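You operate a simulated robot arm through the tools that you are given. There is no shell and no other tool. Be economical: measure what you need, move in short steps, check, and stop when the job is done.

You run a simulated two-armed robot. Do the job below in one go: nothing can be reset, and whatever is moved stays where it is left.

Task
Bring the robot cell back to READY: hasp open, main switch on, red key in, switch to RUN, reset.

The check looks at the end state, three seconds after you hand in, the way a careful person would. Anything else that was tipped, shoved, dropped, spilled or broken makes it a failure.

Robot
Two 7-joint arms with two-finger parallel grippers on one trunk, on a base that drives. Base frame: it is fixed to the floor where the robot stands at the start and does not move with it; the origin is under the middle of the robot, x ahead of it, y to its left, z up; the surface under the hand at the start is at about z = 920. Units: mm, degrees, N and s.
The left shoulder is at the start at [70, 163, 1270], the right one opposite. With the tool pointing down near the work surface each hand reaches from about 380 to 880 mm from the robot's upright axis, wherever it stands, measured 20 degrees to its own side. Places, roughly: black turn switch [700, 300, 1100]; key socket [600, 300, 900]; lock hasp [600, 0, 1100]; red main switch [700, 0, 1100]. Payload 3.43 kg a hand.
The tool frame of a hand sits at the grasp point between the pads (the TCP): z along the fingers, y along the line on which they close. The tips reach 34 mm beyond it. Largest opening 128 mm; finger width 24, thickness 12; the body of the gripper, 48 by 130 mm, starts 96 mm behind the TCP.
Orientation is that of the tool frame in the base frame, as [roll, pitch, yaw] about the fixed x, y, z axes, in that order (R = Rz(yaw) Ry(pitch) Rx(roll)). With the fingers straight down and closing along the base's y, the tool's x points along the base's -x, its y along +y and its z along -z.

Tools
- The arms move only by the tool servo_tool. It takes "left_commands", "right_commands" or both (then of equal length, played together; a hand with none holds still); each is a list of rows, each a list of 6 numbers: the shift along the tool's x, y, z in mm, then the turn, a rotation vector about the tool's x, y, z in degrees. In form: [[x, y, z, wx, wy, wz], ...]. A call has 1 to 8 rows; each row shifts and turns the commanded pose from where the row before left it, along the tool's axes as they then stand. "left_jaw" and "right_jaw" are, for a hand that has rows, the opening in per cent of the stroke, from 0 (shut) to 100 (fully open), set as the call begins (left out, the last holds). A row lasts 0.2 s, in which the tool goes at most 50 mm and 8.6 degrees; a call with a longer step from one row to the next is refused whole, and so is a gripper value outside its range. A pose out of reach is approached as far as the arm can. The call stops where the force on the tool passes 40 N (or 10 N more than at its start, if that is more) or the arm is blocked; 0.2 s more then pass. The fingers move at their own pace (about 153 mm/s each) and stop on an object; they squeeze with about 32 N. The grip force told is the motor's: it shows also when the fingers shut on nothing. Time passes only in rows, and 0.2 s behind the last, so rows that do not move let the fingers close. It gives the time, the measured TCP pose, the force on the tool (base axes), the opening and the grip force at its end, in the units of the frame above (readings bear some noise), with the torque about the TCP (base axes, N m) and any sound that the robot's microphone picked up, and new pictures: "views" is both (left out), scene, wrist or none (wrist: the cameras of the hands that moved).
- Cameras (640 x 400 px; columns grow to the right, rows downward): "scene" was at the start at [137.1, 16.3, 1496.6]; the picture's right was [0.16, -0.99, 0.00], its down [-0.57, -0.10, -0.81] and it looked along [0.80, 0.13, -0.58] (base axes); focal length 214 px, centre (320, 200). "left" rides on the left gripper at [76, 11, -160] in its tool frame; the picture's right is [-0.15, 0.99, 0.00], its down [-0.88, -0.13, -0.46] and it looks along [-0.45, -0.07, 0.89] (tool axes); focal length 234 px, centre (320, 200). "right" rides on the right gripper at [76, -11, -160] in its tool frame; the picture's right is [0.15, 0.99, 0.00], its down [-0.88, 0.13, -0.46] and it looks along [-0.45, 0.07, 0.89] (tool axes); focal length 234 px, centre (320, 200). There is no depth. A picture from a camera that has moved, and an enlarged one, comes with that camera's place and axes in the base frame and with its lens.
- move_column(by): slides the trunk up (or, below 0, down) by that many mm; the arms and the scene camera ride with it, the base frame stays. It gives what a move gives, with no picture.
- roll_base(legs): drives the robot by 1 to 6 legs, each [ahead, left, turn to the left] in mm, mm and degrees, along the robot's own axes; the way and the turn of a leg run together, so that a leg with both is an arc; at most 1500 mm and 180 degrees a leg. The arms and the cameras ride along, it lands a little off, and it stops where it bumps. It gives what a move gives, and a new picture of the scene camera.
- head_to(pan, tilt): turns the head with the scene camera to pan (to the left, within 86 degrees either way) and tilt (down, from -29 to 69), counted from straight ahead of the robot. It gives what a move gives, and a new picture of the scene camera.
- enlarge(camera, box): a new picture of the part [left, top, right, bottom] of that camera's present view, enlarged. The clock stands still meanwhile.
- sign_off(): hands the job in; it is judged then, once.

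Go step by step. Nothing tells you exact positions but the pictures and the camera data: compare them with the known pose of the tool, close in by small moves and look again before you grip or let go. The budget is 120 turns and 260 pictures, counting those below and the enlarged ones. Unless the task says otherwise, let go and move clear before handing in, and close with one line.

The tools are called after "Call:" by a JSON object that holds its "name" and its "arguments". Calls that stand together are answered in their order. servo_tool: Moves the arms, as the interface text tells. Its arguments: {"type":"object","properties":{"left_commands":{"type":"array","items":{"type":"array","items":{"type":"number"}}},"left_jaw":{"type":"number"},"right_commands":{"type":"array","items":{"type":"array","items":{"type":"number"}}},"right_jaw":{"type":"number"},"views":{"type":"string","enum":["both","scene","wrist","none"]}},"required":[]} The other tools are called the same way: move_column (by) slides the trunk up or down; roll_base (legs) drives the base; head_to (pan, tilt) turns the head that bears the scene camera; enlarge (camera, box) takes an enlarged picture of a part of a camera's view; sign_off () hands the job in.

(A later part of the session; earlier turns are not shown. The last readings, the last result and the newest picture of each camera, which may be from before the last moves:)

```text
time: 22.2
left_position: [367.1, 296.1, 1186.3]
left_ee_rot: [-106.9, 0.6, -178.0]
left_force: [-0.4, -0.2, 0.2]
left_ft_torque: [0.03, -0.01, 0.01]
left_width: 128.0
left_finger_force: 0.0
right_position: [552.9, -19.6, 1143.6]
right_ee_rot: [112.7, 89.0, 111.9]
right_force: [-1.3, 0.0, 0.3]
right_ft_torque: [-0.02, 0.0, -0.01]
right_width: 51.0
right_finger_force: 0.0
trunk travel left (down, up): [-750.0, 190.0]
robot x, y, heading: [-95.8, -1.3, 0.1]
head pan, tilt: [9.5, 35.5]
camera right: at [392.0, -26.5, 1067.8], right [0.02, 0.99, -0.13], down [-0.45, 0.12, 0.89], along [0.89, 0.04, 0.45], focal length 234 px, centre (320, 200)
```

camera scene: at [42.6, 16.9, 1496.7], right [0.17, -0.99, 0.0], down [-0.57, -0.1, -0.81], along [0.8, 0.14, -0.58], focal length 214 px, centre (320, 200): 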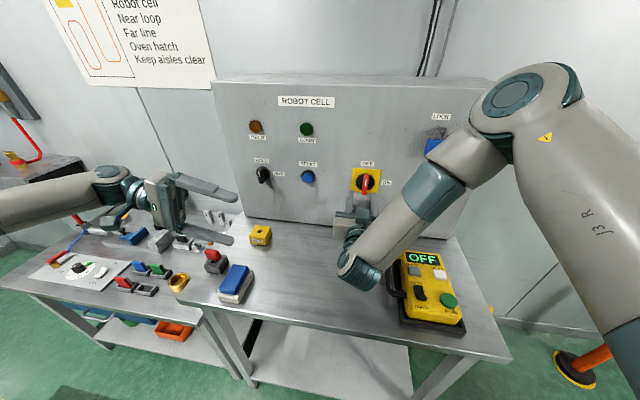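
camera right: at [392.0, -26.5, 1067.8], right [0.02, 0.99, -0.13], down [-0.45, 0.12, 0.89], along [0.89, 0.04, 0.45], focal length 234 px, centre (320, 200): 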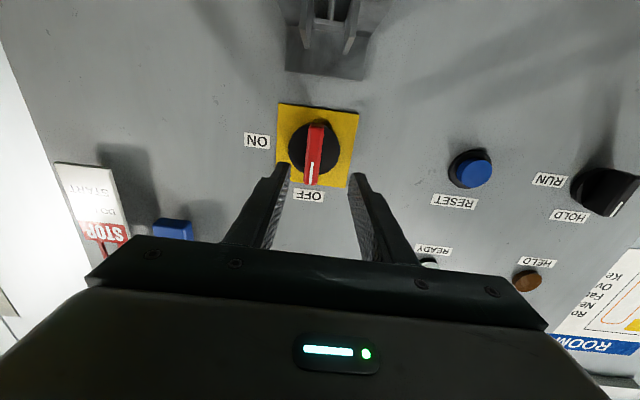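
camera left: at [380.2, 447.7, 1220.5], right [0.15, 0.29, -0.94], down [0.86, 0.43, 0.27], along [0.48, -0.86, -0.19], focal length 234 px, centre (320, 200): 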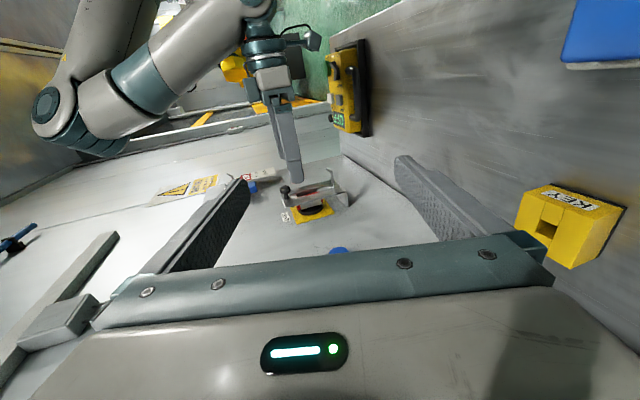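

Re-approaching the handle with a small right/down correction.

Call:
{"name": "servo_tool", "arguments": {"right_commands": [[3, -4, 10, 0, 0, 0], [3, -4, 15, 0, 0, 0], [0, 0, 20, 0, 0, 0], [0, 0, 20, 0, 0, 0], [0, 0, 0, 0, 0, 0]], "views": "wrist"}}

Call:
{"name": "enlarge", "arguments": {"camera": "right", "box": [240, 80, 400, 240]}}

```text
time: 23.4
left_position: [367.6, 296.2, 1185.5]
left_ee_rot: [-106.9, 0.7, -177.9]
left_force: [0.4, -1.5, 0.3]
left_ft_torque: [0.0, 0.01, 0.0]
left_width: 127.7
left_finger_force: 0.2
right_position: [618.6, -27.0, 1137.0]
right_ee_rot: [116.2, 88.9, 115.3]
right_force: [0.6, 0.6, 0.5]
right_ft_torque: [-0.02, -0.02, -0.02]
right_width: 51.3
right_finger_force: 0.2
trunk travel left (down, up): [-750.0, 190.0]
robot x, y, heading: [-94.1, -0.6, 0.4]
head pan, tilt: [9.5, 35.5]
camera right: at [457.9, -34.4, 1060.9], right [0.02, 0.99, -0.13], down [-0.45, 0.12, 0.89], along [0.89, 0.04, 0.44], focal length 234 px, centre (320, 200)
```

right: 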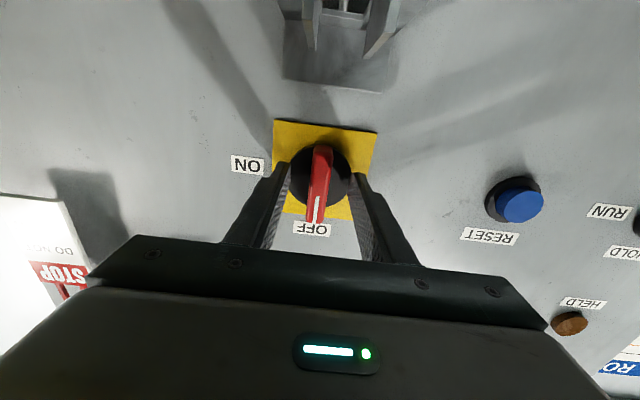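

```text
2.50 times, centred on (320, 160) of right
camera zoom: at [457.9, -34.4, 1060.9], right [0.02, 0.99, -0.13], down [-0.45, 0.12, 0.89], along [0.89, 0.04, 0.44], focal length 585 px, centre (320, 300)
```

zoom: 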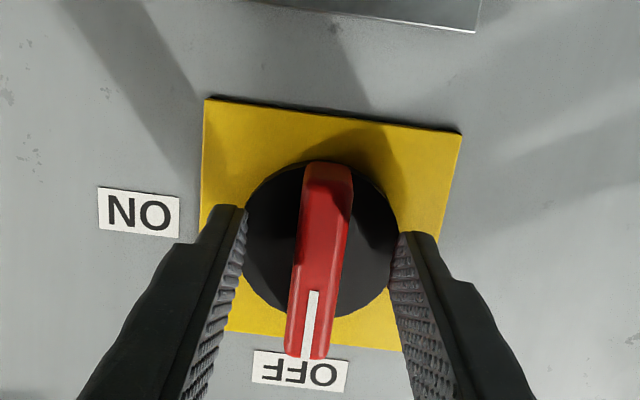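

Handle is between the pads. Closing.

Call:
{"name": "servo_tool", "arguments": {"right_commands": [[0, 0, 0, 0, 0, 0], [0, 0, 0, 0, 0, 0], [0, 0, 0, 0, 0, 0]], "right_jaw": 0, "views": "wrist"}}

```text
time: 24.2
left_position: [368.0, 295.9, 1185.8]
left_ee_rot: [-107.0, 0.5, -177.9]
left_force: [0.2, 0.4, 0.1]
left_ft_torque: [0.0, 0.0, 0.01]
left_width: 128.0
left_finger_force: 0.0
right_position: [617.8, -28.0, 1136.5]
right_ee_rot: [116.9, 88.9, 116.0]
right_force: [0.1, -3.8, -1.2]
right_ft_torque: [-0.07, -0.14, 0.98]
right_width: 16.3
right_finger_force: 45.2
trunk travel left (down, up): [-750.0, 190.0]
robot x, y, heading: [-90.6, -0.5, 0.1]
head pan, tilt: [9.5, 35.5]
camera right: at [458.1, -35.0, 1060.7], right [0.02, 0.99, -0.13], down [-0.45, 0.12, 0.89], along [0.89, 0.04, 0.44], focal length 234 px, centre (320, 200)
```

right: 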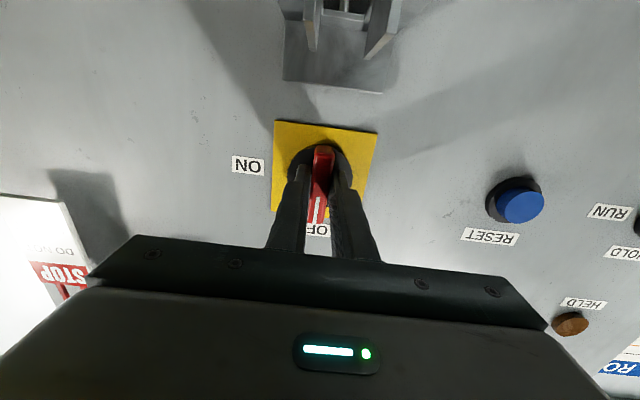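

Gripped at 16 mm. Turning clockwise (about +tool z) in steps.

Call:
{"name": "servo_tool", "arguments": {"right_commands": [[0, 0, 0, 0, 0, 6], [0, 0, 0, 0, 0, 7], [0, 0, 0, 0, 0, 7], [0, 0, 0, 0, 0, 7], [0, 0, 0, 0, 0, 7]], "views": "wrist"}}

```text
time: 25.4
left_position: [366.9, 296.7, 1185.3]
left_ee_rot: [-106.9, 0.6, -178.0]
left_force: [0.8, -0.6, 0.1]
left_ft_torque: [-0.02, 0.02, 0.0]
left_width: 127.6
left_finger_force: 0.1
right_position: [619.2, -25.2, 1137.7]
right_ee_rot: [90.7, 54.9, 89.6]
right_force: [1.3, 3.6, 6.2]
right_ft_torque: [-0.04, 0.32, 1.72]
right_width: 16.1
right_finger_force: 44.7
trunk travel left (down, up): [-750.0, 190.0]
robot x, y, heading: [-93.4, 1.5, 0.3]
head pan, tilt: [9.5, 35.5]
camera right: at [459.0, 10.9, 1068.4], right [0.02, 0.89, 0.45], down [-0.46, -0.39, 0.8], along [0.89, -0.22, 0.4], focal length 234 px, centre (320, 200)
```

right: 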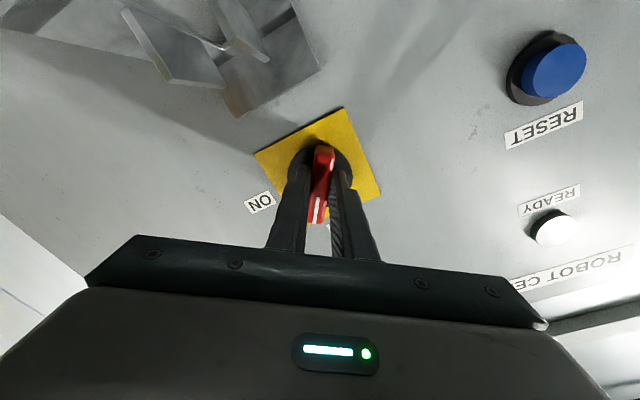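

The handle turns with the hand (about 34°). Continuing to 90°.

Call:
{"name": "servo_tool", "arguments": {"right_commands": [[0, 0, 0, 0, 0, 8], [0, 0, 0, 0, 0, 8], [0, 0, 0, 0, 0, 8], [0, 0, 0, 0, 0, 8], [0, 0, 0, 0, 0, 8], [0, 0, 0, 0, 0, 8], [0, 0, 0, 0, 0, 8], [0, 0, 0, 0, 0, 0]], "views": "both"}}

```text
time: 27.2
left_position: [365.2, 299.2, 1185.9]
left_ee_rot: [-106.8, 0.7, -177.9]
left_force: [-1.1, -0.8, -0.1]
left_ft_torque: [0.01, 0.02, -0.01]
left_width: 128.1
left_finger_force: 0.1
right_position: [618.4, -24.5, 1139.0]
right_ee_rot: [90.0, -0.9, 89.1]
right_force: [11.0, 16.0, 30.5]
right_ft_torque: [-1.02, -0.67, 0.4]
right_width: 15.9
right_finger_force: 45.1
trunk travel left (down, up): [-750.0, 190.0]
robot x, y, heading: [-94.9, 1.9, 0.2]
head pan, tilt: [9.5, 35.5]
camera scene: at [41.1, 20.8, 1497.0], right [0.17, -0.99, 0.0], down [-0.57, -0.1, -0.81], along [0.8, 0.14, -0.58], focal length 214 px, centre (320, 200)
camera right: at [460.0, 54.0, 1128.7], right [0.0, 0.13, 0.99], down [-0.47, -0.88, 0.12], along [0.88, -0.47, 0.06], focal length 234 px, centre (320, 200)
```

scene: 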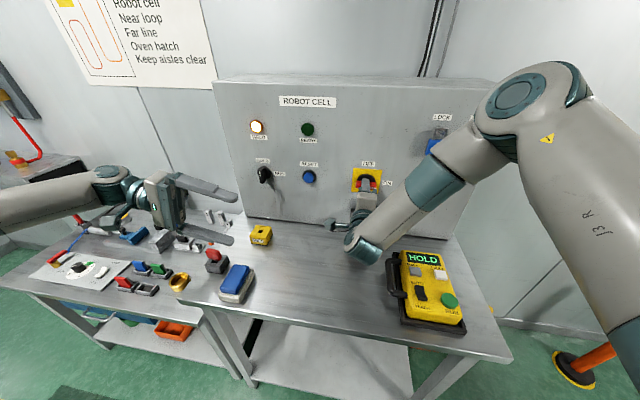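
right: 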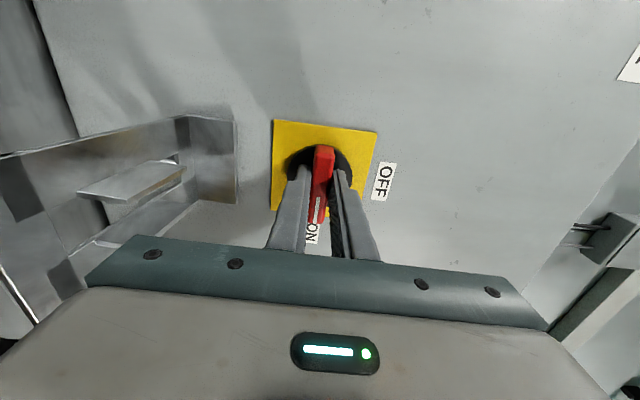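

Main switch is ON (HELD lamp lit, pendant shows HOLD). Releasing and backing straight out.

Call:
{"name": "servo_tool", "arguments": {"right_commands": [[0, 0, 0, 0, 0, 0], [0, 0, 0, 0, 0, 0], [0, 0, -30, 0, 0, 0], [0, 0, -35, 0, 0, 0], [0, 0, -35, 0, 0, 0], [0, 0, -40, 0, 0, 0]], "right_jaw": 30, "views": "both"}}

```text
time: 28.6
left_position: [365.9, 300.8, 1184.3]
left_ee_rot: [-106.8, 0.7, -177.8]
left_force: [-0.6, 0.6, -0.4]
left_ft_torque: [-0.06, -0.02, 0.06]
left_width: 128.0
left_finger_force: 0.0
right_position: [474.9, -21.9, 1139.8]
right_ee_rot: [90.3, -0.8, 89.1]
right_force: [0.2, 1.1, -0.1]
right_ft_torque: [0.0, 0.03, -0.06]
right_width: 38.2
right_finger_force: 0.1
trunk travel left (down, up): [-750.0, 190.0]
robot x, y, heading: [-92.5, 0.8, 0.5]
head pan, tilt: [9.5, 35.5]
camera scene: at [39.7, 22.5, 1496.8], right [0.17, -0.99, 0.0], down [-0.57, -0.1, -0.82], along [0.8, 0.13, -0.58], focal length 214 px, centre (320, 200)
camera right: at [317.0, 56.9, 1128.9], right [0.01, 0.13, 0.99], down [-0.47, -0.87, 0.12], along [0.88, -0.47, 0.06], focal length 234 px, centre (320, 200)
```

scene: 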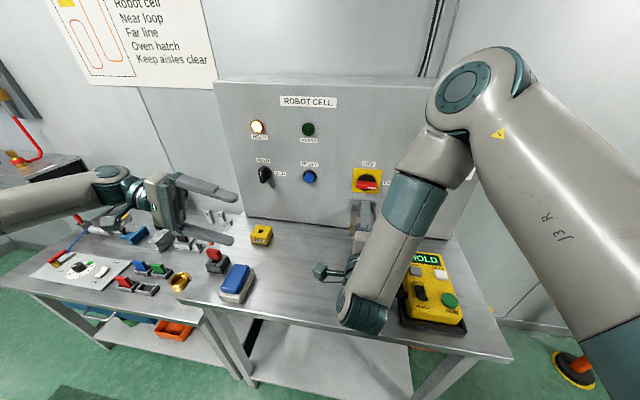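
right: 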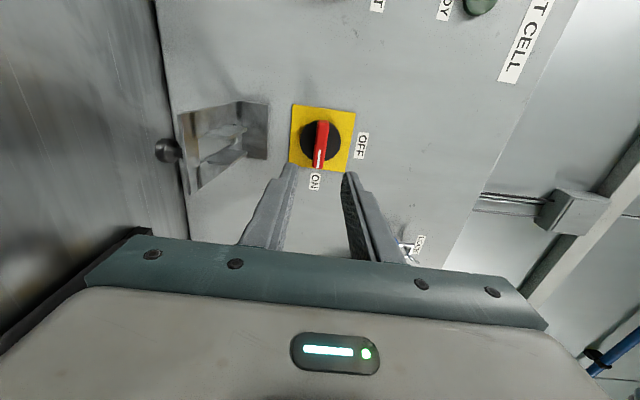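

Switch at ON confirmed. Now the left hand turns back to pointing down for the key, rising first.

Call:
{"name": "servo_tool", "arguments": {"left_commands": [[0, -25, 0, -8, 0, 0], [0, -25, 0, -8, 0, 0], [0, -15, -10, -8, 0, 0], [0, 0, -10, -8, 0, 0], [0, 0, -10, -8, 0, 0], [0, 0, 0, -8, 0, 0], [0, 0, 0, -8, 0, 0], [0, 0, 0, -8, 0, 0]], "left_jaw": 50, "views": "none"}}

Call:
{"name": "enlarge", "arguments": {"camera": "scene", "box": [180, 210, 290, 320]}}

```text
time: 30.4
left_position: [368.0, 291.8, 1265.1]
left_ee_rot: [-171.1, 0.6, -177.8]
left_force: [-0.2, 0.0, -0.4]
left_ft_torque: [0.02, -0.02, 0.02]
left_width: 64.2
left_finger_force: 0.1
right_position: [478.5, -26.7, 1138.6]
right_ee_rot: [90.6, -1.0, 89.1]
right_force: [-0.3, 0.3, -0.2]
right_ft_torque: [-0.01, 0.03, 0.02]
right_width: 38.6
right_finger_force: 0.1
trunk travel left (down, up): [-750.0, 190.0]
robot x, y, heading: [-92.3, -1.4, 0.3]
head pan, tilt: [9.5, 35.5]
```

```text
3.64 times, centred on (235, 265) of scene
camera zoom: at [43.3, 14.6, 1496.5], right [0.17, -0.99, 0.0], down [-0.57, -0.1, -0.81], along [0.8, 0.14, -0.58], focal length 780 px, centre (629, -36)
```

zoom: 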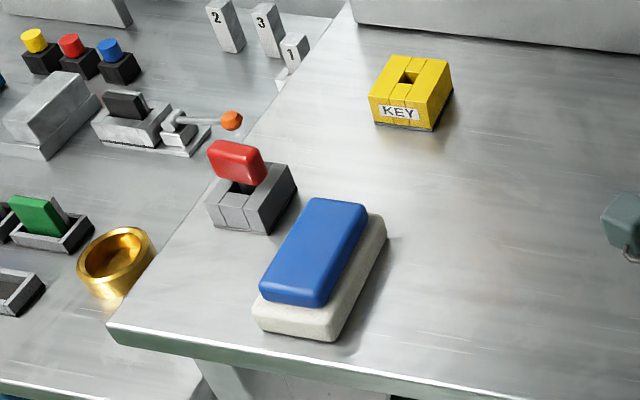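

Left hand nearly vertical. Squaring it and moving above the key.

Call:
{"name": "servo_tool", "arguments": {"left_commands": [[-10, 20, 0, -4.5, 0, 1], [-10, 20, 0, -4.4, 0, 1], [-10, 25, 20, 0, 0, 0], [-10, 27, 30, 0, 0, 0], [-12, 27, 30, 0, 0, 0], [0, 0, 0, 0, 0, 0]], "views": "wrist"}}

Call:
{"name": "enlarge", "arguments": {"camera": "left", "box": [230, 60, 430, 260]}}

```text
time: 31.8
left_position: [417.0, 411.6, 1177.4]
left_ee_rot: [-179.9, 0.8, -179.9]
left_force: [0.2, 0.3, 0.1]
left_ft_torque: [0.0, 0.0, 0.01]
left_width: 64.2
left_finger_force: 0.1
right_position: [478.0, -25.9, 1137.7]
right_ee_rot: [90.5, -0.9, 89.0]
right_force: [0.2, 0.1, 0.0]
right_ft_torque: [0.03, 0.0, 0.03]
right_width: 38.4
right_finger_force: 0.1
trunk travel left (down, up): [-750.0, 190.0]
robot x, y, heading: [-93.0, 1.7, 0.1]
head pan, tilt: [9.5, 35.5]
camera left: at [339.1, 422.6, 1336.0], right [0.14, 0.99, 0.0], down [0.87, -0.13, 0.47], along [0.46, -0.07, -0.88], focal length 234 px, centre (320, 200)
```

left: 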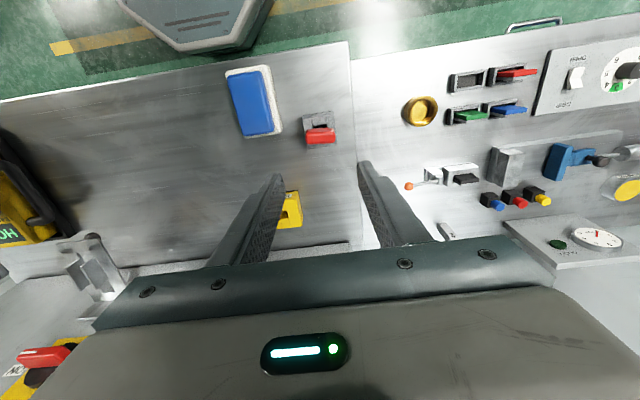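

```text
2.00 times, centred on (330, 160) of left
camera zoom: at [339.1, 422.6, 1336.0], right [0.14, 0.99, 0.0], down [0.87, -0.13, 0.47], along [0.46, -0.07, -0.88], focal length 468 px, centre (300, 280)
```

zoom: 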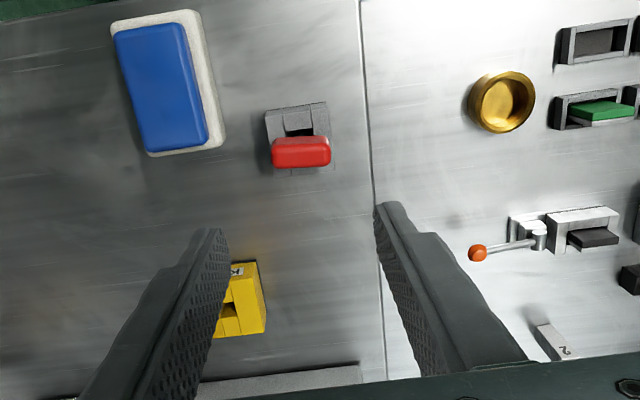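

Key bow is centred near (418,412,970), ~41 mm wide along y. I'll descend above it for a closer look.

Call:
{"name": "servo_tool", "arguments": {"left_commands": [[0, 0, 35, 0, 0, 0], [0, 0, 35, 0, 0, 0], [0, 0, 30, 0, 0, 0], [0, 0, 20, 0, 0, 0], [0, 0, 0, 0, 0, 0]], "views": "wrist"}}

Call:
{"name": "enlarge", "arguments": {"camera": "left", "box": [240, 80, 400, 240]}}

```text
time: 33.0
left_position: [419.4, 413.1, 1058.3]
left_ee_rot: [-179.9, 0.8, -179.8]
left_force: [-0.3, 0.2, 0.5]
left_ft_torque: [-0.01, -0.01, 0.01]
left_width: 63.8
left_finger_force: 0.0
right_position: [477.9, -25.9, 1136.9]
right_ee_rot: [90.5, -0.9, 89.1]
right_force: [0.4, 0.4, 0.0]
right_ft_torque: [-0.02, 0.03, 0.0]
right_width: 38.3
right_finger_force: 0.0
trunk travel left (down, up): [-750.0, 190.0]
robot x, y, heading: [-91.3, -1.1, 0.3]
head pan, tilt: [9.5, 35.5]
camera left: at [340.1, 424.4, 1217.5], right [0.14, 0.99, 0.0], down [0.88, -0.13, 0.47], along [0.46, -0.07, -0.88], focal length 234 px, centre (320, 200)
```

left: 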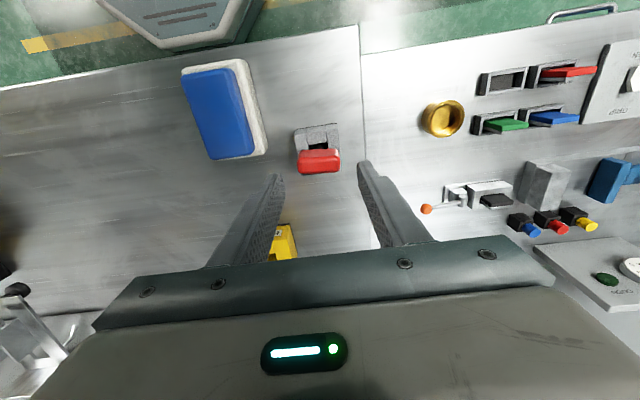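

```text
2.50 times, centred on (320, 160) of left
camera zoom: at [340.1, 424.4, 1217.5], right [0.14, 0.99, 0.0], down [0.88, -0.13, 0.47], along [0.46, -0.07, -0.88], focal length 585 px, centre (320, 300)
```

zoom: 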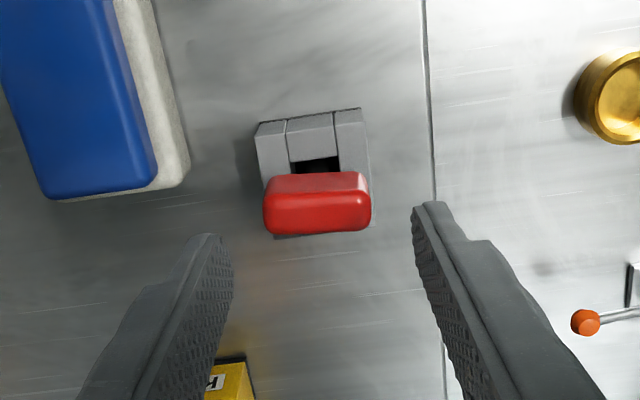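

Bow top is at about z=995, centre (416.5,411.5). Lowering so the tips stop near z≈968, above the holder.

Call:
{"name": "servo_tool", "arguments": {"left_commands": [[3, -1.5, 20, 0, 0, 2], [0, 0, 18, 0, 0, 0], [0, 0, 18, 0, 0, 0], [0, 0, 0, 0, 0, 0]], "views": "both"}}

Call:
{"name": "enlarge", "arguments": {"camera": "left", "box": [240, 100, 400, 260]}}

Call:
{"name": "enlarge", "arguments": {"camera": "scene", "box": [170, 200, 270, 300]}}

```text
time: 34.0
left_position: [418.7, 409.9, 1004.4]
left_ee_rot: [-179.8, 0.6, 178.1]
left_force: [0.4, -0.1, -0.5]
left_ft_torque: [-0.02, 0.03, 0.03]
left_width: 64.0
left_finger_force: 0.0
right_position: [478.1, -26.8, 1137.1]
right_ee_rot: [90.5, -0.9, 89.0]
right_force: [0.3, -0.7, -0.1]
right_ft_torque: [0.03, 0.02, 0.02]
right_width: 38.3
right_finger_force: 0.1
trunk travel left (down, up): [-750.0, 190.0]
robot x, y, heading: [-93.0, 2.7, 0.3]
head pan, tilt: [9.5, 35.5]
camera scene: at [43.2, 17.0, 1496.6], right [0.17, -0.99, 0.0], down [-0.57, -0.1, -0.81], along [0.8, 0.14, -0.58], focal length 214 px, centre (320, 200)
camera left: at [339.0, 423.8, 1162.0], right [0.18, 0.98, 0.0], down [0.87, -0.16, 0.47], along [0.46, -0.08, -0.88], focal length 234 px, centre (320, 200)
```

scene: 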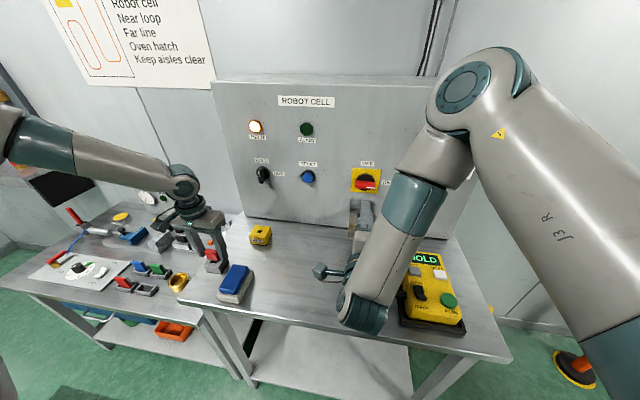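
left: 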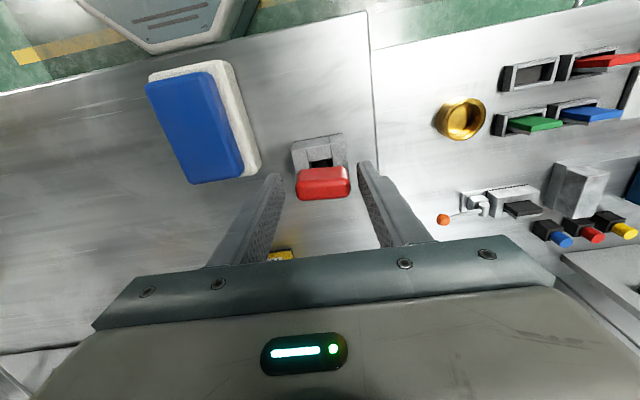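

```text
2.50 times, centred on (320, 180) of left
camera zoom: at [339.0, 423.8, 1162.0], right [0.18, 0.98, 0.0], down [0.87, -0.16, 0.47], along [0.46, -0.08, -0.88], focal length 585 px, centre (320, 250)
```

zoom: 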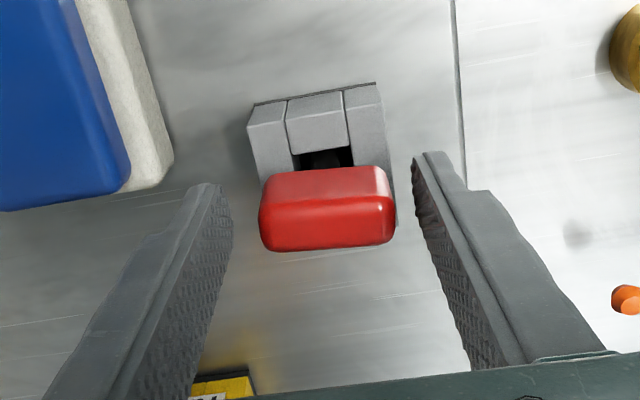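

```text
4.00 times, centred on (220, 250) of scene
camera zoom: at [43.2, 17.0, 1496.6], right [0.17, -0.99, 0.0], down [-0.57, -0.1, -0.81], along [0.8, 0.14, -0.58], focal length 858 px, centre (720, 0)
```

zoom: 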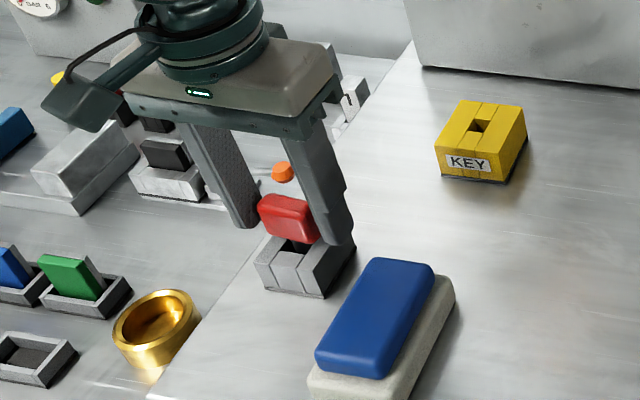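

Bow is nicely between the fingers, tips just above the holder top. Small centring shift and close.

Call:
{"name": "servo_tool", "arguments": {"left_commands": [[2, 2, 2, 0, 0, 0], [0, 0, 0, 0, 0, 0], [0, 0, 0, 0, 0, 0], [0, 0, 0, 0, 0, 0]], "left_jaw": 0, "views": "wrist"}}

```text
time: 35.0
left_position: [416.7, 409.7, 1002.8]
left_ee_rot: [-180.0, 0.9, 178.1]
left_force: [4.3, -1.1, 15.0]
left_ft_torque: [-0.13, -0.41, -0.04]
left_width: 42.9
left_finger_force: 32.3
right_position: [476.5, -27.1, 1137.8]
right_ee_rot: [90.4, -0.9, 89.0]
right_force: [0.5, 0.3, 0.4]
right_ft_torque: [0.01, 0.0, 0.0]
right_width: 38.3
right_finger_force: 0.1
trunk travel left (down, up): [-750.0, 190.0]
robot x, y, heading: [-93.8, 2.4, 0.0]
head pan, tilt: [9.5, 35.5]
camera left: at [337.9, 424.5, 1161.4], right [0.18, 0.98, 0.0], down [0.87, -0.16, 0.47], along [0.46, -0.08, -0.88], focal length 234 px, centre (320, 200)
```

left: 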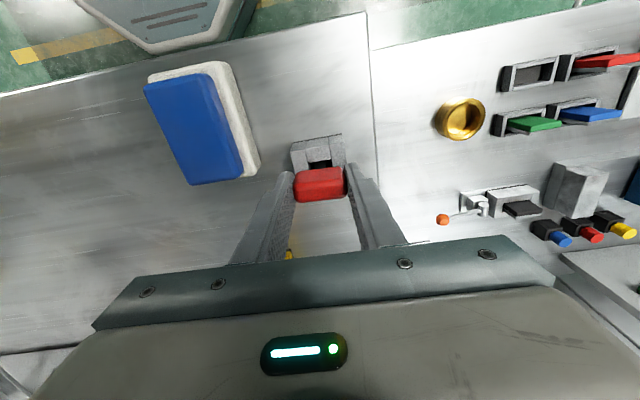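

Key gripped at 42.9 mm. Lifting straight up.

Call:
{"name": "servo_tool", "arguments": {"left_commands": [[0, 0, -10, 0, 0, 0], [0, 0, -15, 0, 0, 0], [0, 0, -20, 0, 0, 0], [0, 0, -20, 0, 0, 0], [0, 0, -25, 0, 0, 0], [0, 0, 0, 0, 0, 0]], "views": "both"}}

Call:
{"name": "enlarge", "arguments": {"camera": "scene", "box": [170, 170, 280, 290]}}

Call:
{"name": "enlarge", "arguments": {"camera": "left", "box": [240, 80, 400, 240]}}

```text
time: 36.4
left_position: [414.7, 412.6, 1090.5]
left_ee_rot: [-179.9, 0.7, 178.1]
left_force: [0.0, 0.6, -0.5]
left_ft_torque: [0.0, -0.01, 0.06]
left_width: 43.2
left_finger_force: 32.0
right_position: [479.6, -26.1, 1138.1]
right_ee_rot: [90.5, -0.9, 88.9]
right_force: [0.0, 0.4, 0.9]
right_ft_torque: [-0.01, 0.02, 0.0]
right_width: 38.1
right_finger_force: 0.1
trunk travel left (down, up): [-750.0, 190.0]
robot x, y, heading: [-94.8, -1.4, 0.1]
head pan, tilt: [9.5, 35.5]
camera scene: at [44.0, 17.3, 1496.5], right [0.17, -0.99, 0.0], down [-0.57, -0.1, -0.81], along [0.8, 0.14, -0.58], focal length 214 px, centre (320, 200)
camera left: at [336.5, 427.1, 1249.6], right [0.18, 0.98, 0.0], down [0.87, -0.16, 0.47], along [0.46, -0.08, -0.88], focal length 234 px, centre (320, 200)
```

scene: 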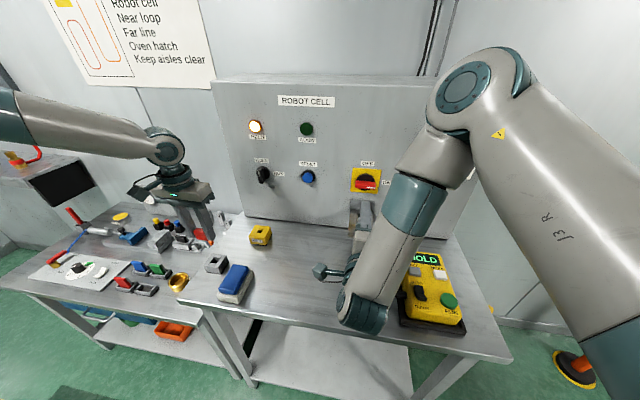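
left: 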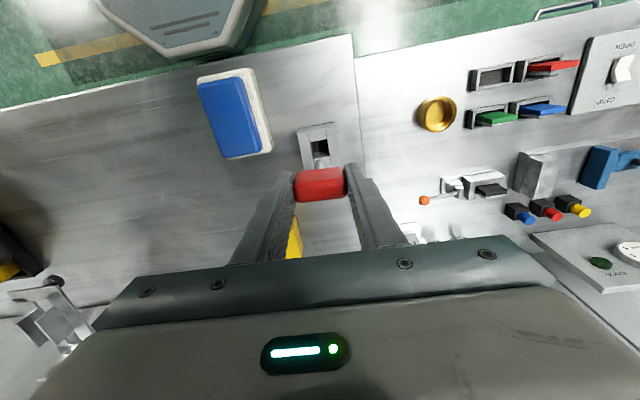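

```text
3.33 times, centred on (225, 230) of scene
camera zoom: at [44.0, 17.3, 1496.5], right [0.17, -0.99, 0.0], down [-0.57, -0.1, -0.81], along [0.8, 0.14, -0.58], focal length 715 px, centre (637, 100)
```

zoom: 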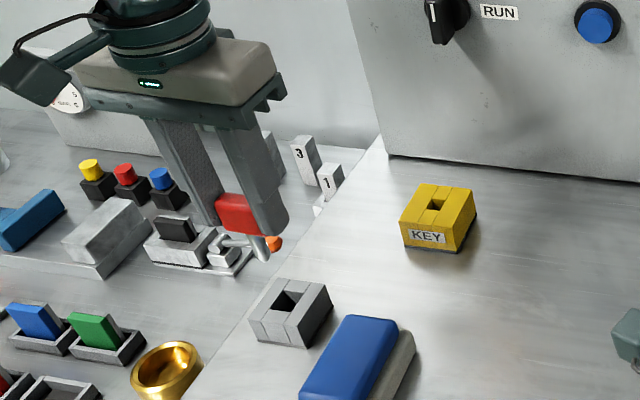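

```text
2.50 times, centred on (320, 160) of left
camera zoom: at [336.5, 427.1, 1249.6], right [0.18, 0.98, 0.0], down [0.87, -0.16, 0.47], along [0.46, -0.08, -0.88], focal length 585 px, centre (320, 300)
```

zoom: 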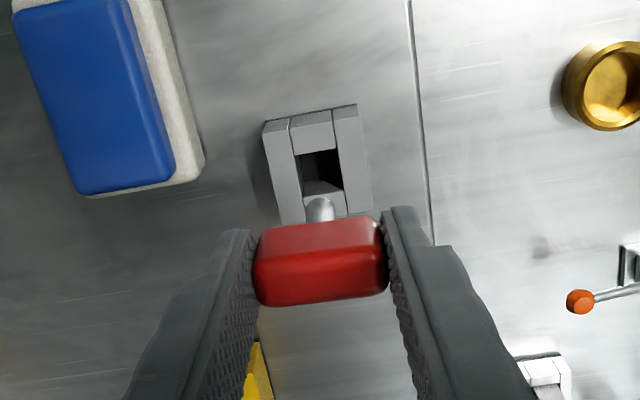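

The key has a round grey shank and is free of the holder. Carrying it above the socket, estimated at (558,321).

Call:
{"name": "servo_tool", "arguments": {"left_commands": [[-28, -18, 0, 0, 0, 0], [-28, -18, 0, 0, 0, 0], [-28, -18, 0, 0, 0, 0], [-28, -18, 0, 0, 0, 0], [-28, -18, 0, 0, 0, 0], [0, 0, 0, 0, 0, 0]], "views": "both"}}

Call:
{"name": "enlarge", "arguments": {"camera": "scene", "box": [200, 180, 300, 280]}}

Call:
{"name": "enlarge", "arguments": {"camera": "left", "box": [240, 80, 400, 240]}}

```text
time: 37.8
left_position: [552.7, 317.2, 1096.3]
left_ee_rot: [-179.8, 0.6, 178.1]
left_force: [0.2, 1.0, -0.6]
left_ft_torque: [0.02, -0.04, 0.0]
left_width: 42.8
left_finger_force: 32.3
right_position: [477.7, -25.1, 1138.3]
right_ee_rot: [90.4, -0.9, 89.0]
right_force: [-0.1, 0.4, -0.3]
right_ft_torque: [0.04, -0.02, 0.0]
right_width: 38.5
right_finger_force: 0.0
trunk travel left (down, up): [-750.0, 190.0]
robot x, y, heading: [-92.8, 2.4, 0.0]
head pan, tilt: [9.5, 35.5]
camera scene: at [42.4, 17.7, 1496.7], right [0.17, -0.99, 0.0], down [-0.57, -0.1, -0.81], along [0.8, 0.14, -0.58], focal length 214 px, centre (320, 200)
camera left: at [473.5, 332.0, 1254.7], right [0.18, 0.98, 0.0], down [0.87, -0.16, 0.47], along [0.46, -0.08, -0.88], focal length 234 px, centre (320, 200)
```

scene: 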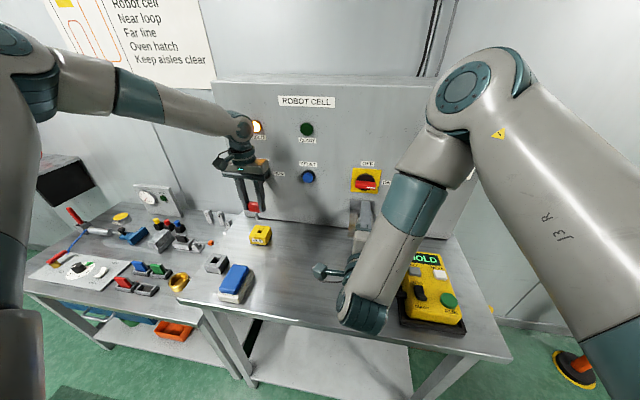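
left: 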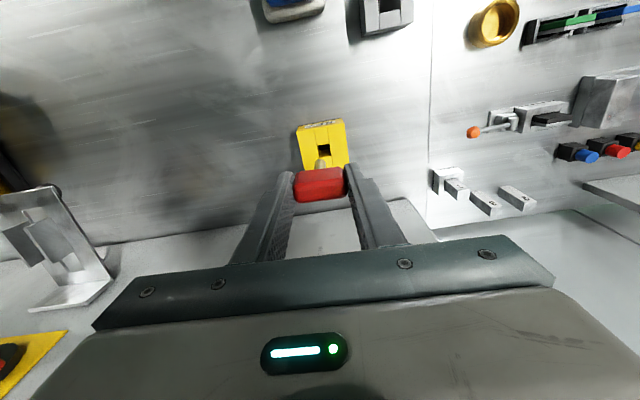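

```text
4.00 times, centred on (250, 230) of scene
camera zoom: at [42.4, 17.7, 1496.7], right [0.17, -0.99, 0.0], down [-0.57, -0.1, -0.81], along [0.8, 0.14, -0.58], focal length 858 px, centre (600, 80)
```

zoom: 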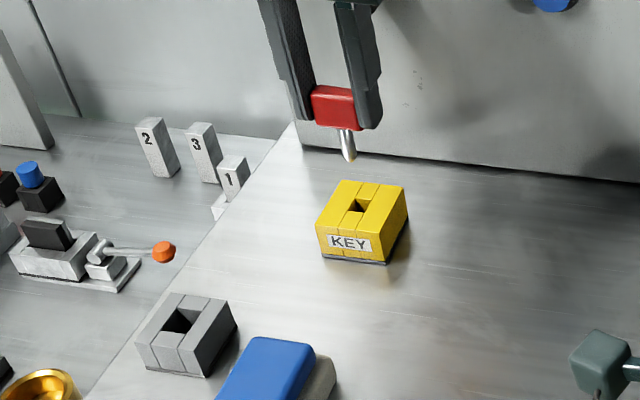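

```text
2.50 times, centred on (320, 160) of left
camera zoom: at [473.5, 332.0, 1254.7], right [0.18, 0.98, 0.0], down [0.87, -0.16, 0.47], along [0.46, -0.08, -0.88], focal length 585 px, centre (320, 300)
```

zoom: 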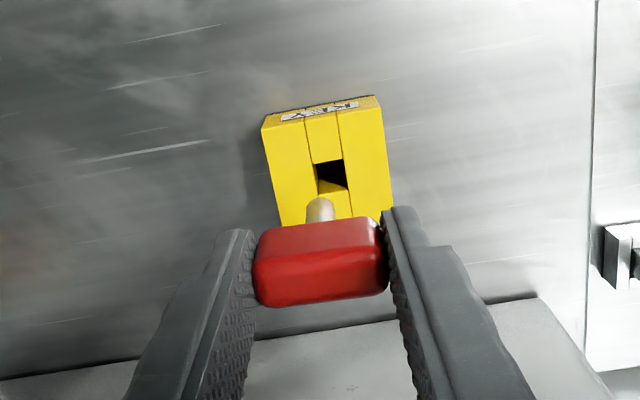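

The socket hole (~16 mm) is about 8 mm ahead and 6 mm left of the shank tip. Correcting and lowering part way, then rechecking.

Call:
{"name": "servo_tool", "arguments": {"left_commands": [[-8, 6, 0, 0, 0, 0], [0, 0, 15, 0, 0, 0], [0, 0, 15, 0, 0, 0], [0, 0, 10, 0, 0, 0], [0, 0, 0, 0, 0, 0]], "views": "wrist"}}

Call:
{"name": "enlarge", "arguments": {"camera": "scene", "box": [230, 200, 290, 260]}}

Call:
{"name": "enlarge", "arguments": {"camera": "left", "box": [280, 110, 370, 200]}}

```text
time: 39.0
left_position: [560.1, 324.5, 1053.9]
left_ee_rot: [-179.9, 0.6, 178.0]
left_force: [-0.5, 0.5, -0.3]
left_ft_torque: [0.0, 0.02, 0.01]
left_width: 42.9
left_finger_force: 31.8
right_position: [477.3, -26.0, 1138.0]
right_ee_rot: [90.6, -1.0, 89.0]
right_force: [0.0, -0.1, -0.1]
right_ft_torque: [0.0, 0.0, 0.0]
right_width: 38.7
right_finger_force: 0.1
trunk travel left (down, up): [-750.0, 190.0]
robot x, y, heading: [-94.2, 0.3, 0.3]
head pan, tilt: [9.5, 35.5]
camera left: at [481.8, 337.8, 1212.5], right [0.18, 0.98, 0.0], down [0.87, -0.16, 0.47], along [0.46, -0.08, -0.88], focal length 234 px, centre (320, 200)
```

left: 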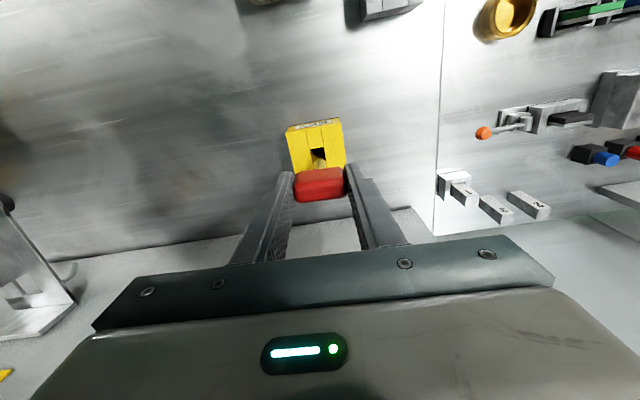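

```text
6.67 times, centred on (260, 230) of scene
camera zoom: at [43.1, 16.9, 1496.6], right [0.17, -0.99, 0.0], down [-0.57, -0.1, -0.81], along [0.8, 0.14, -0.58], focal length 1430 px, centre (720, 0)
```

zoom: 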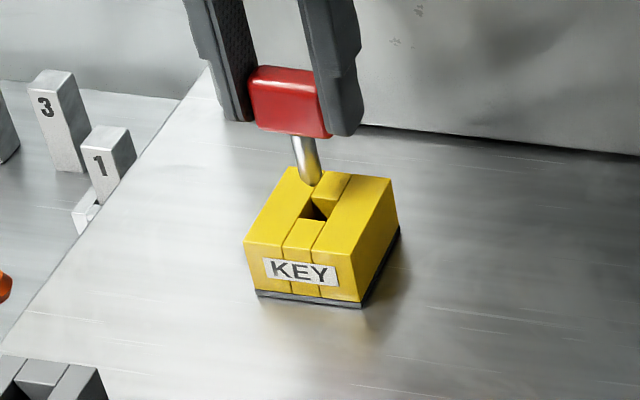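

```text
4.44 times, centred on (325, 155) of left
camera zoom: at [481.8, 337.8, 1212.5], right [0.18, 0.98, 0.0], down [0.87, -0.16, 0.47], along [0.46, -0.08, -0.88], focal length 1041 px, centre (298, 400)
```

zoom: 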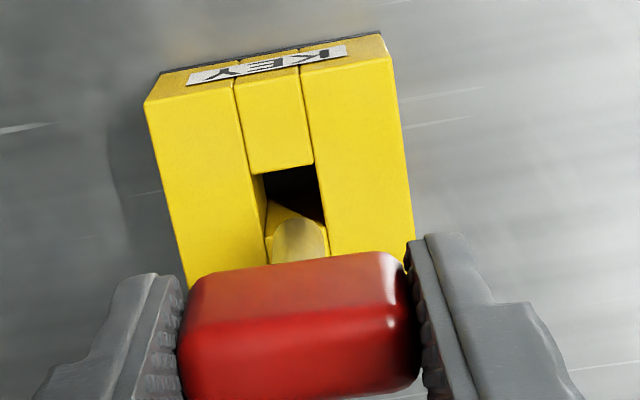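

Shank is nearly over the hole; about 2 mm too far left and a few mm too far forward. Correcting and lowering 6 mm.

Call:
{"name": "servo_tool", "arguments": {"left_commands": [[3, -2, 0, 0, 0, 0], [0, 0, 6, 0, 0, 0], [0, 0, 0, 0, 0, 0]], "views": "none"}}

Call:
{"name": "enlarge", "arguments": {"camera": "scene", "box": [240, 210, 280, 250]}}

Call:
{"name": "enlarge", "arguments": {"camera": "left", "box": [280, 110, 370, 200]}}

```text
time: 39.8
left_position: [558.1, 320.8, 1048.0]
left_ee_rot: [-179.9, 0.7, 178.0]
left_force: [0.7, -0.2, -0.8]
left_ft_torque: [0.0, -0.02, 0.0]
left_width: 42.9
left_finger_force: 32.1
right_position: [478.8, -26.7, 1137.4]
right_ee_rot: [90.5, -0.9, 89.0]
right_force: [-0.2, -0.7, 0.9]
right_ft_torque: [0.01, 0.0, 0.02]
right_width: 38.5
right_finger_force: 0.0
trunk travel left (down, up): [-750.0, 190.0]
robot x, y, heading: [-90.0, -2.8, 0.2]
head pan, tilt: [9.5, 35.5]
```

```text
10.00 times, centred on (260, 230) of scene
camera zoom: at [43.5, 16.9, 1496.5], right [0.17, -0.99, 0.0], down [-0.57, -0.1, -0.81], along [0.8, 0.14, -0.58], focal length 2145 px, centre (920, -100)
```

zoom: 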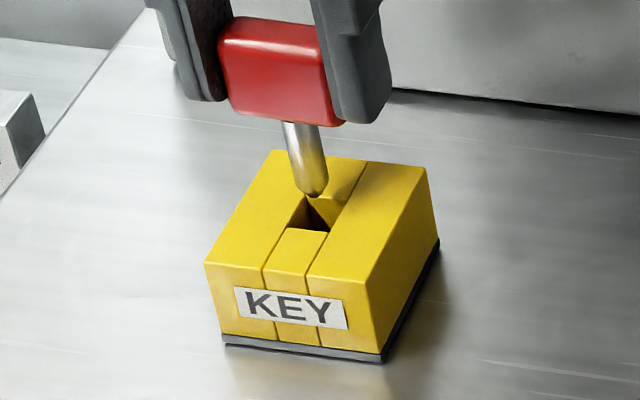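

```text
4.44 times, centred on (325, 155) of left
camera zoom: at [479.9, 335.9, 1206.2], right [0.18, 0.98, 0.0], down [0.87, -0.16, 0.47], along [0.46, -0.08, -0.88], focal length 1041 px, centre (298, 400)
```

zoom: 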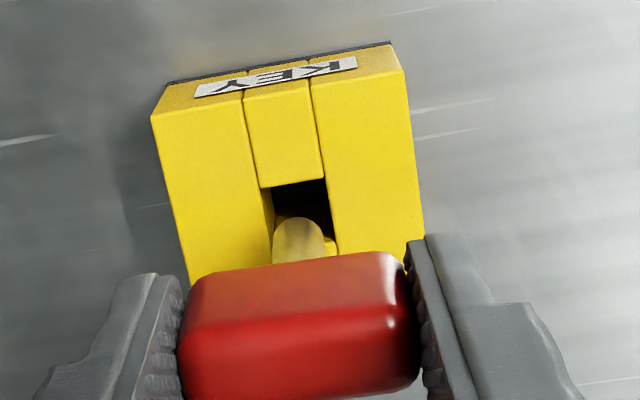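

Tip looks centred within 1–2 mm, about 10 mm above the surface. Nudging 1 mm left and lowering 16 mm gently.

Call:
{"name": "servo_tool", "arguments": {"left_commands": [[0.5, 1, 4, 0, 0, 0], [0, 0, 4, 0, 0, 0], [0, 0, 4, 0, 0, 0], [0, 0, 4, 0, 0, 0], [0, 0, 0, 0, 0, 0]], "views": "none"}}

Call:
{"name": "enlarge", "arguments": {"camera": "scene", "box": [240, 210, 280, 250]}}

Call:
{"name": "enlarge", "arguments": {"camera": "left", "box": [280, 110, 370, 200]}}

```text
time: 41.0
left_position: [556.9, 321.7, 1032.5]
left_ee_rot: [-179.9, 0.8, 178.1]
left_force: [-0.7, -0.2, -0.6]
left_ft_torque: [0.02, 0.01, 0.01]
left_width: 42.9
left_finger_force: 32.0
right_position: [478.8, -25.5, 1137.6]
right_ee_rot: [90.5, -1.0, 89.0]
right_force: [0.4, 1.3, -0.7]
right_ft_torque: [0.01, -0.02, 0.01]
right_width: 38.6
right_finger_force: 0.0
trunk travel left (down, up): [-750.0, 190.0]
robot x, y, heading: [-93.6, -0.2, -0.0]
head pan, tilt: [9.5, 35.5]
```

```text
10.00 times, centred on (260, 230) of scene
camera zoom: at [43.4, 16.9, 1496.6], right [0.17, -0.99, 0.0], down [-0.57, -0.1, -0.81], along [0.8, 0.14, -0.58], focal length 2145 px, centre (920, -100)
```

zoom: 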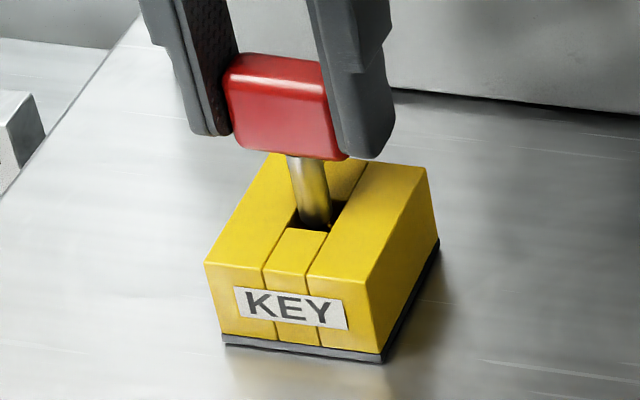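

```text
4.44 times, centred on (325, 155) of left
camera zoom: at [479.0, 336.6, 1190.9], right [0.18, 0.98, 0.0], down [0.87, -0.16, 0.47], along [0.46, -0.08, -0.88], focal length 1041 px, centre (298, 400)
```

zoom: 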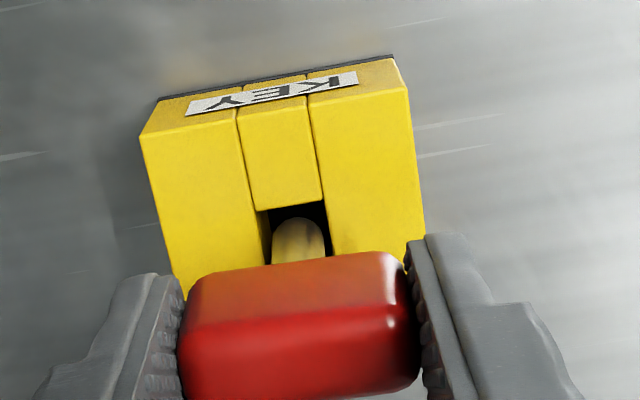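

The tip is inside the hole with no contact force. Continuing down.

Call:
{"name": "servo_tool", "arguments": {"left_commands": [[0, 0, 4, 0, 0, 0], [0, 0, 4, 0, 0, 0], [0, 0, 4, 0, 0, 0], [0, 0, 4, 0, 0, 0], [0, 0, 4, 0, 0, 0], [0, 0, 0, 0, 0, 0]], "views": "none"}}

Call:
{"name": "enlarge", "arguments": {"camera": "scene", "box": [240, 210, 280, 250]}}

```text
time: 42.4
left_position: [558.3, 322.1, 1011.8]
left_ee_rot: [-179.9, 0.7, 178.1]
left_force: [-0.7, 0.2, -1.0]
left_ft_torque: [0.02, 0.01, -0.01]
left_width: 43.1
left_finger_force: 31.8
right_position: [477.7, -27.0, 1137.4]
right_ee_rot: [90.6, -0.9, 89.0]
right_force: [-0.1, 0.5, -0.6]
right_ft_torque: [-0.05, -0.02, 0.0]
right_width: 38.3
right_finger_force: 0.1
trunk travel left (down, up): [-750.0, 190.0]
robot x, y, heading: [-90.8, -3.2, 0.5]
head pan, tilt: [9.5, 35.5]
```

```text
10.00 times, centred on (260, 230) of scene
camera zoom: at [43.5, 16.9, 1496.6], right [0.17, -0.99, 0.0], down [-0.57, -0.1, -0.81], along [0.8, 0.14, -0.58], focal length 2145 px, centre (920, -100)
```

zoom: 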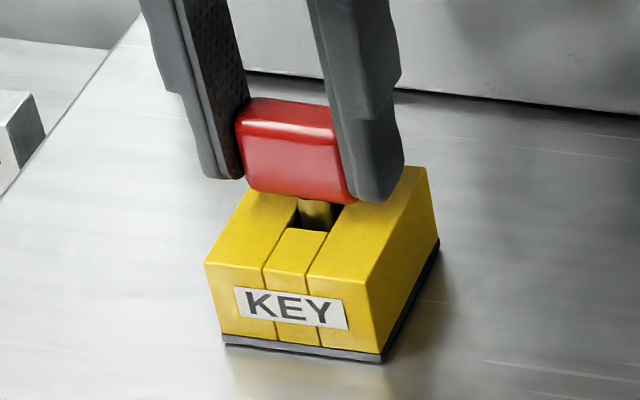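

About 10 mm left to seat. Lowering further.

Call:
{"name": "servo_tool", "arguments": {"left_commands": [[0, 0, 3, 0, 0, 0], [0, 0, 3, 0, 0, 0], [0, 0, 3, 0, 0, 0], [0, 0, 2, 0, 0, 0], [0, 0, 2, 0, 0, 0]], "views": "none"}}

Call:
{"name": "enlarge", "arguments": {"camera": "scene", "box": [240, 210, 280, 250]}}

```text
time: 43.6
left_position: [557.8, 321.5, 1002.1]
left_ee_rot: [-179.9, 1.1, 178.2]
left_force: [1.0, 6.3, 25.8]
left_ft_torque: [0.45, -0.1, 0.0]
left_width: 43.0
left_finger_force: 31.8
right_position: [475.2, -26.5, 1139.9]
right_ee_rot: [90.2, -1.0, 89.0]
right_force: [0.5, -0.5, -1.2]
right_ft_torque: [0.0, -0.01, -0.02]
right_width: 38.4
right_finger_force: 0.0
trunk travel left (down, up): [-750.0, 190.0]
robot x, y, heading: [-95.3, -0.9, 0.1]
head pan, tilt: [9.5, 35.5]
```

```text
10.00 times, centred on (260, 230) of scene
camera zoom: at [40.2, 16.3, 1497.3], right [0.17, -0.99, 0.0], down [-0.57, -0.1, -0.82], along [0.8, 0.14, -0.58], focal length 2145 px, centre (920, -100)
```

zoom: 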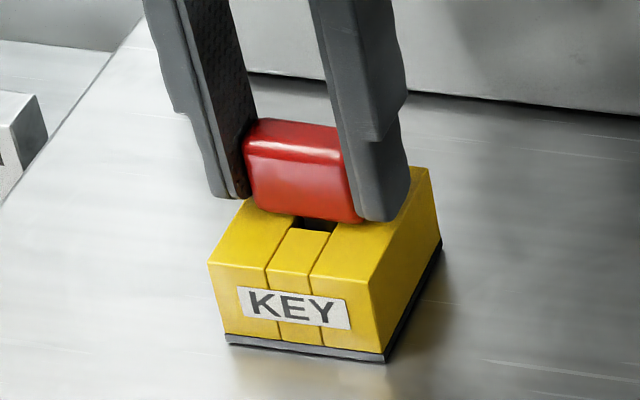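

Contact with ~26 N: seated, or resting with tips on the block. Releasing and rising to look.

Call:
{"name": "servo_tool", "arguments": {"left_commands": [[0, 0, 0, 0, 0, 0], [0, 0, 0, 0, 0, 0], [0, 0, -20, 0, 0, 0], [0, 0, -25, 0, 0, 0], [0, 0, -35, 0, 0, 0]], "left_jaw": 50, "views": "both"}}

Call:
{"name": "enlarge", "arguments": {"camera": "scene", "box": [240, 210, 280, 250]}}

Call:
{"name": "enlarge", "arguments": {"camera": "left", "box": [260, 110, 390, 210]}}

```text
time: 44.8
left_position: [555.4, 320.5, 1077.6]
left_ee_rot: [-179.9, 0.7, 178.1]
left_force: [-0.9, -0.3, 0.1]
left_ft_torque: [0.01, -0.04, -0.02]
left_width: 64.1
left_finger_force: 0.1
right_position: [478.2, -26.6, 1138.5]
right_ee_rot: [90.4, -1.0, 88.9]
right_force: [-0.6, 0.3, -0.6]
right_ft_torque: [0.0, -0.01, 0.02]
right_width: 38.1
right_finger_force: 0.1
trunk travel left (down, up): [-750.0, 190.0]
robot x, y, heading: [-96.4, 1.9, 0.2]
head pan, tilt: [9.5, 35.5]
camera scene: at [41.9, 16.3, 1496.7], right [0.17, -0.99, 0.0], down [-0.57, -0.1, -0.81], along [0.8, 0.14, -0.58], focal length 214 px, centre (320, 200)
camera left: at [475.9, 335.1, 1236.0], right [0.18, 0.98, 0.0], down [0.87, -0.16, 0.47], along [0.46, -0.08, -0.88], focal length 234 px, centre (320, 200)
```

scene: 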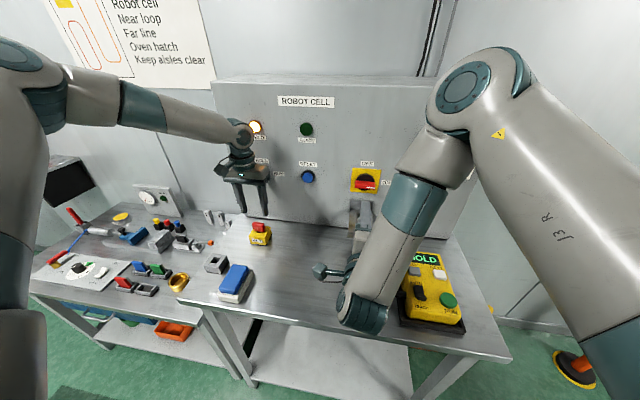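
left: 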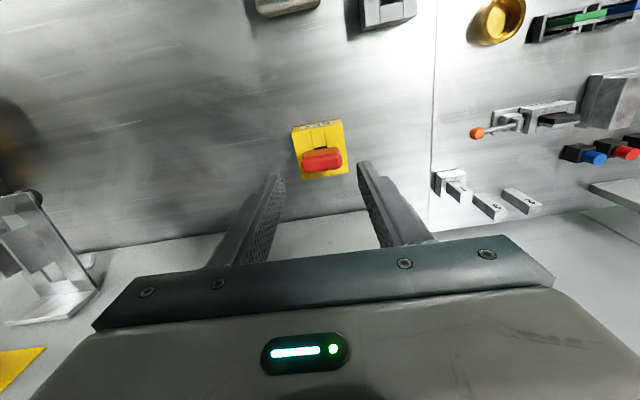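

```text
10.00 times, centred on (260, 230) of scene
camera zoom: at [41.9, 16.3, 1496.7], right [0.17, -0.99, 0.0], down [-0.57, -0.1, -0.81], along [0.8, 0.14, -0.58], focal length 2145 px, centre (920, -100)
```

zoom: 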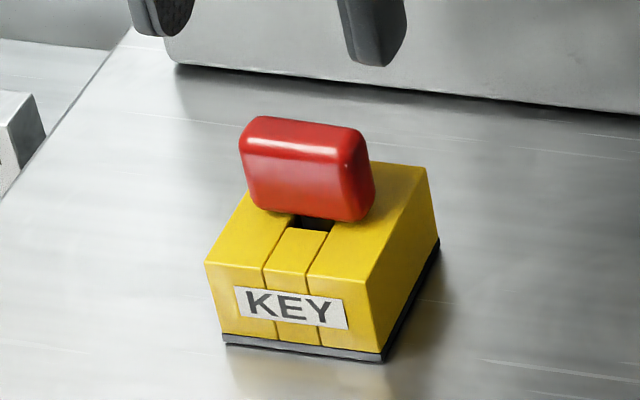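

```text
4.00 times, centred on (325, 160) of left
camera zoom: at [475.9, 335.1, 1236.0], right [0.18, 0.98, 0.0], down [0.87, -0.16, 0.47], along [0.46, -0.08, -0.88], focal length 937 px, centre (300, 360)
```

zoom: 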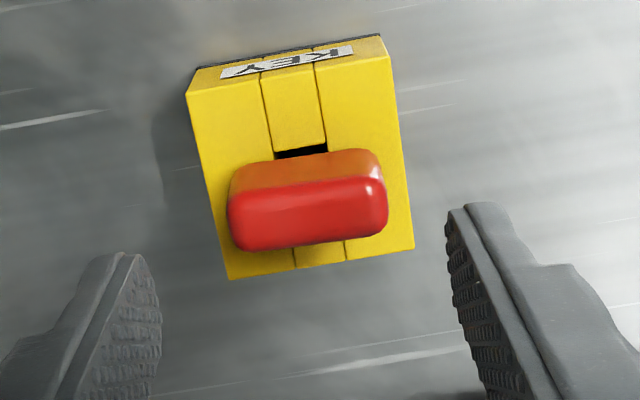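

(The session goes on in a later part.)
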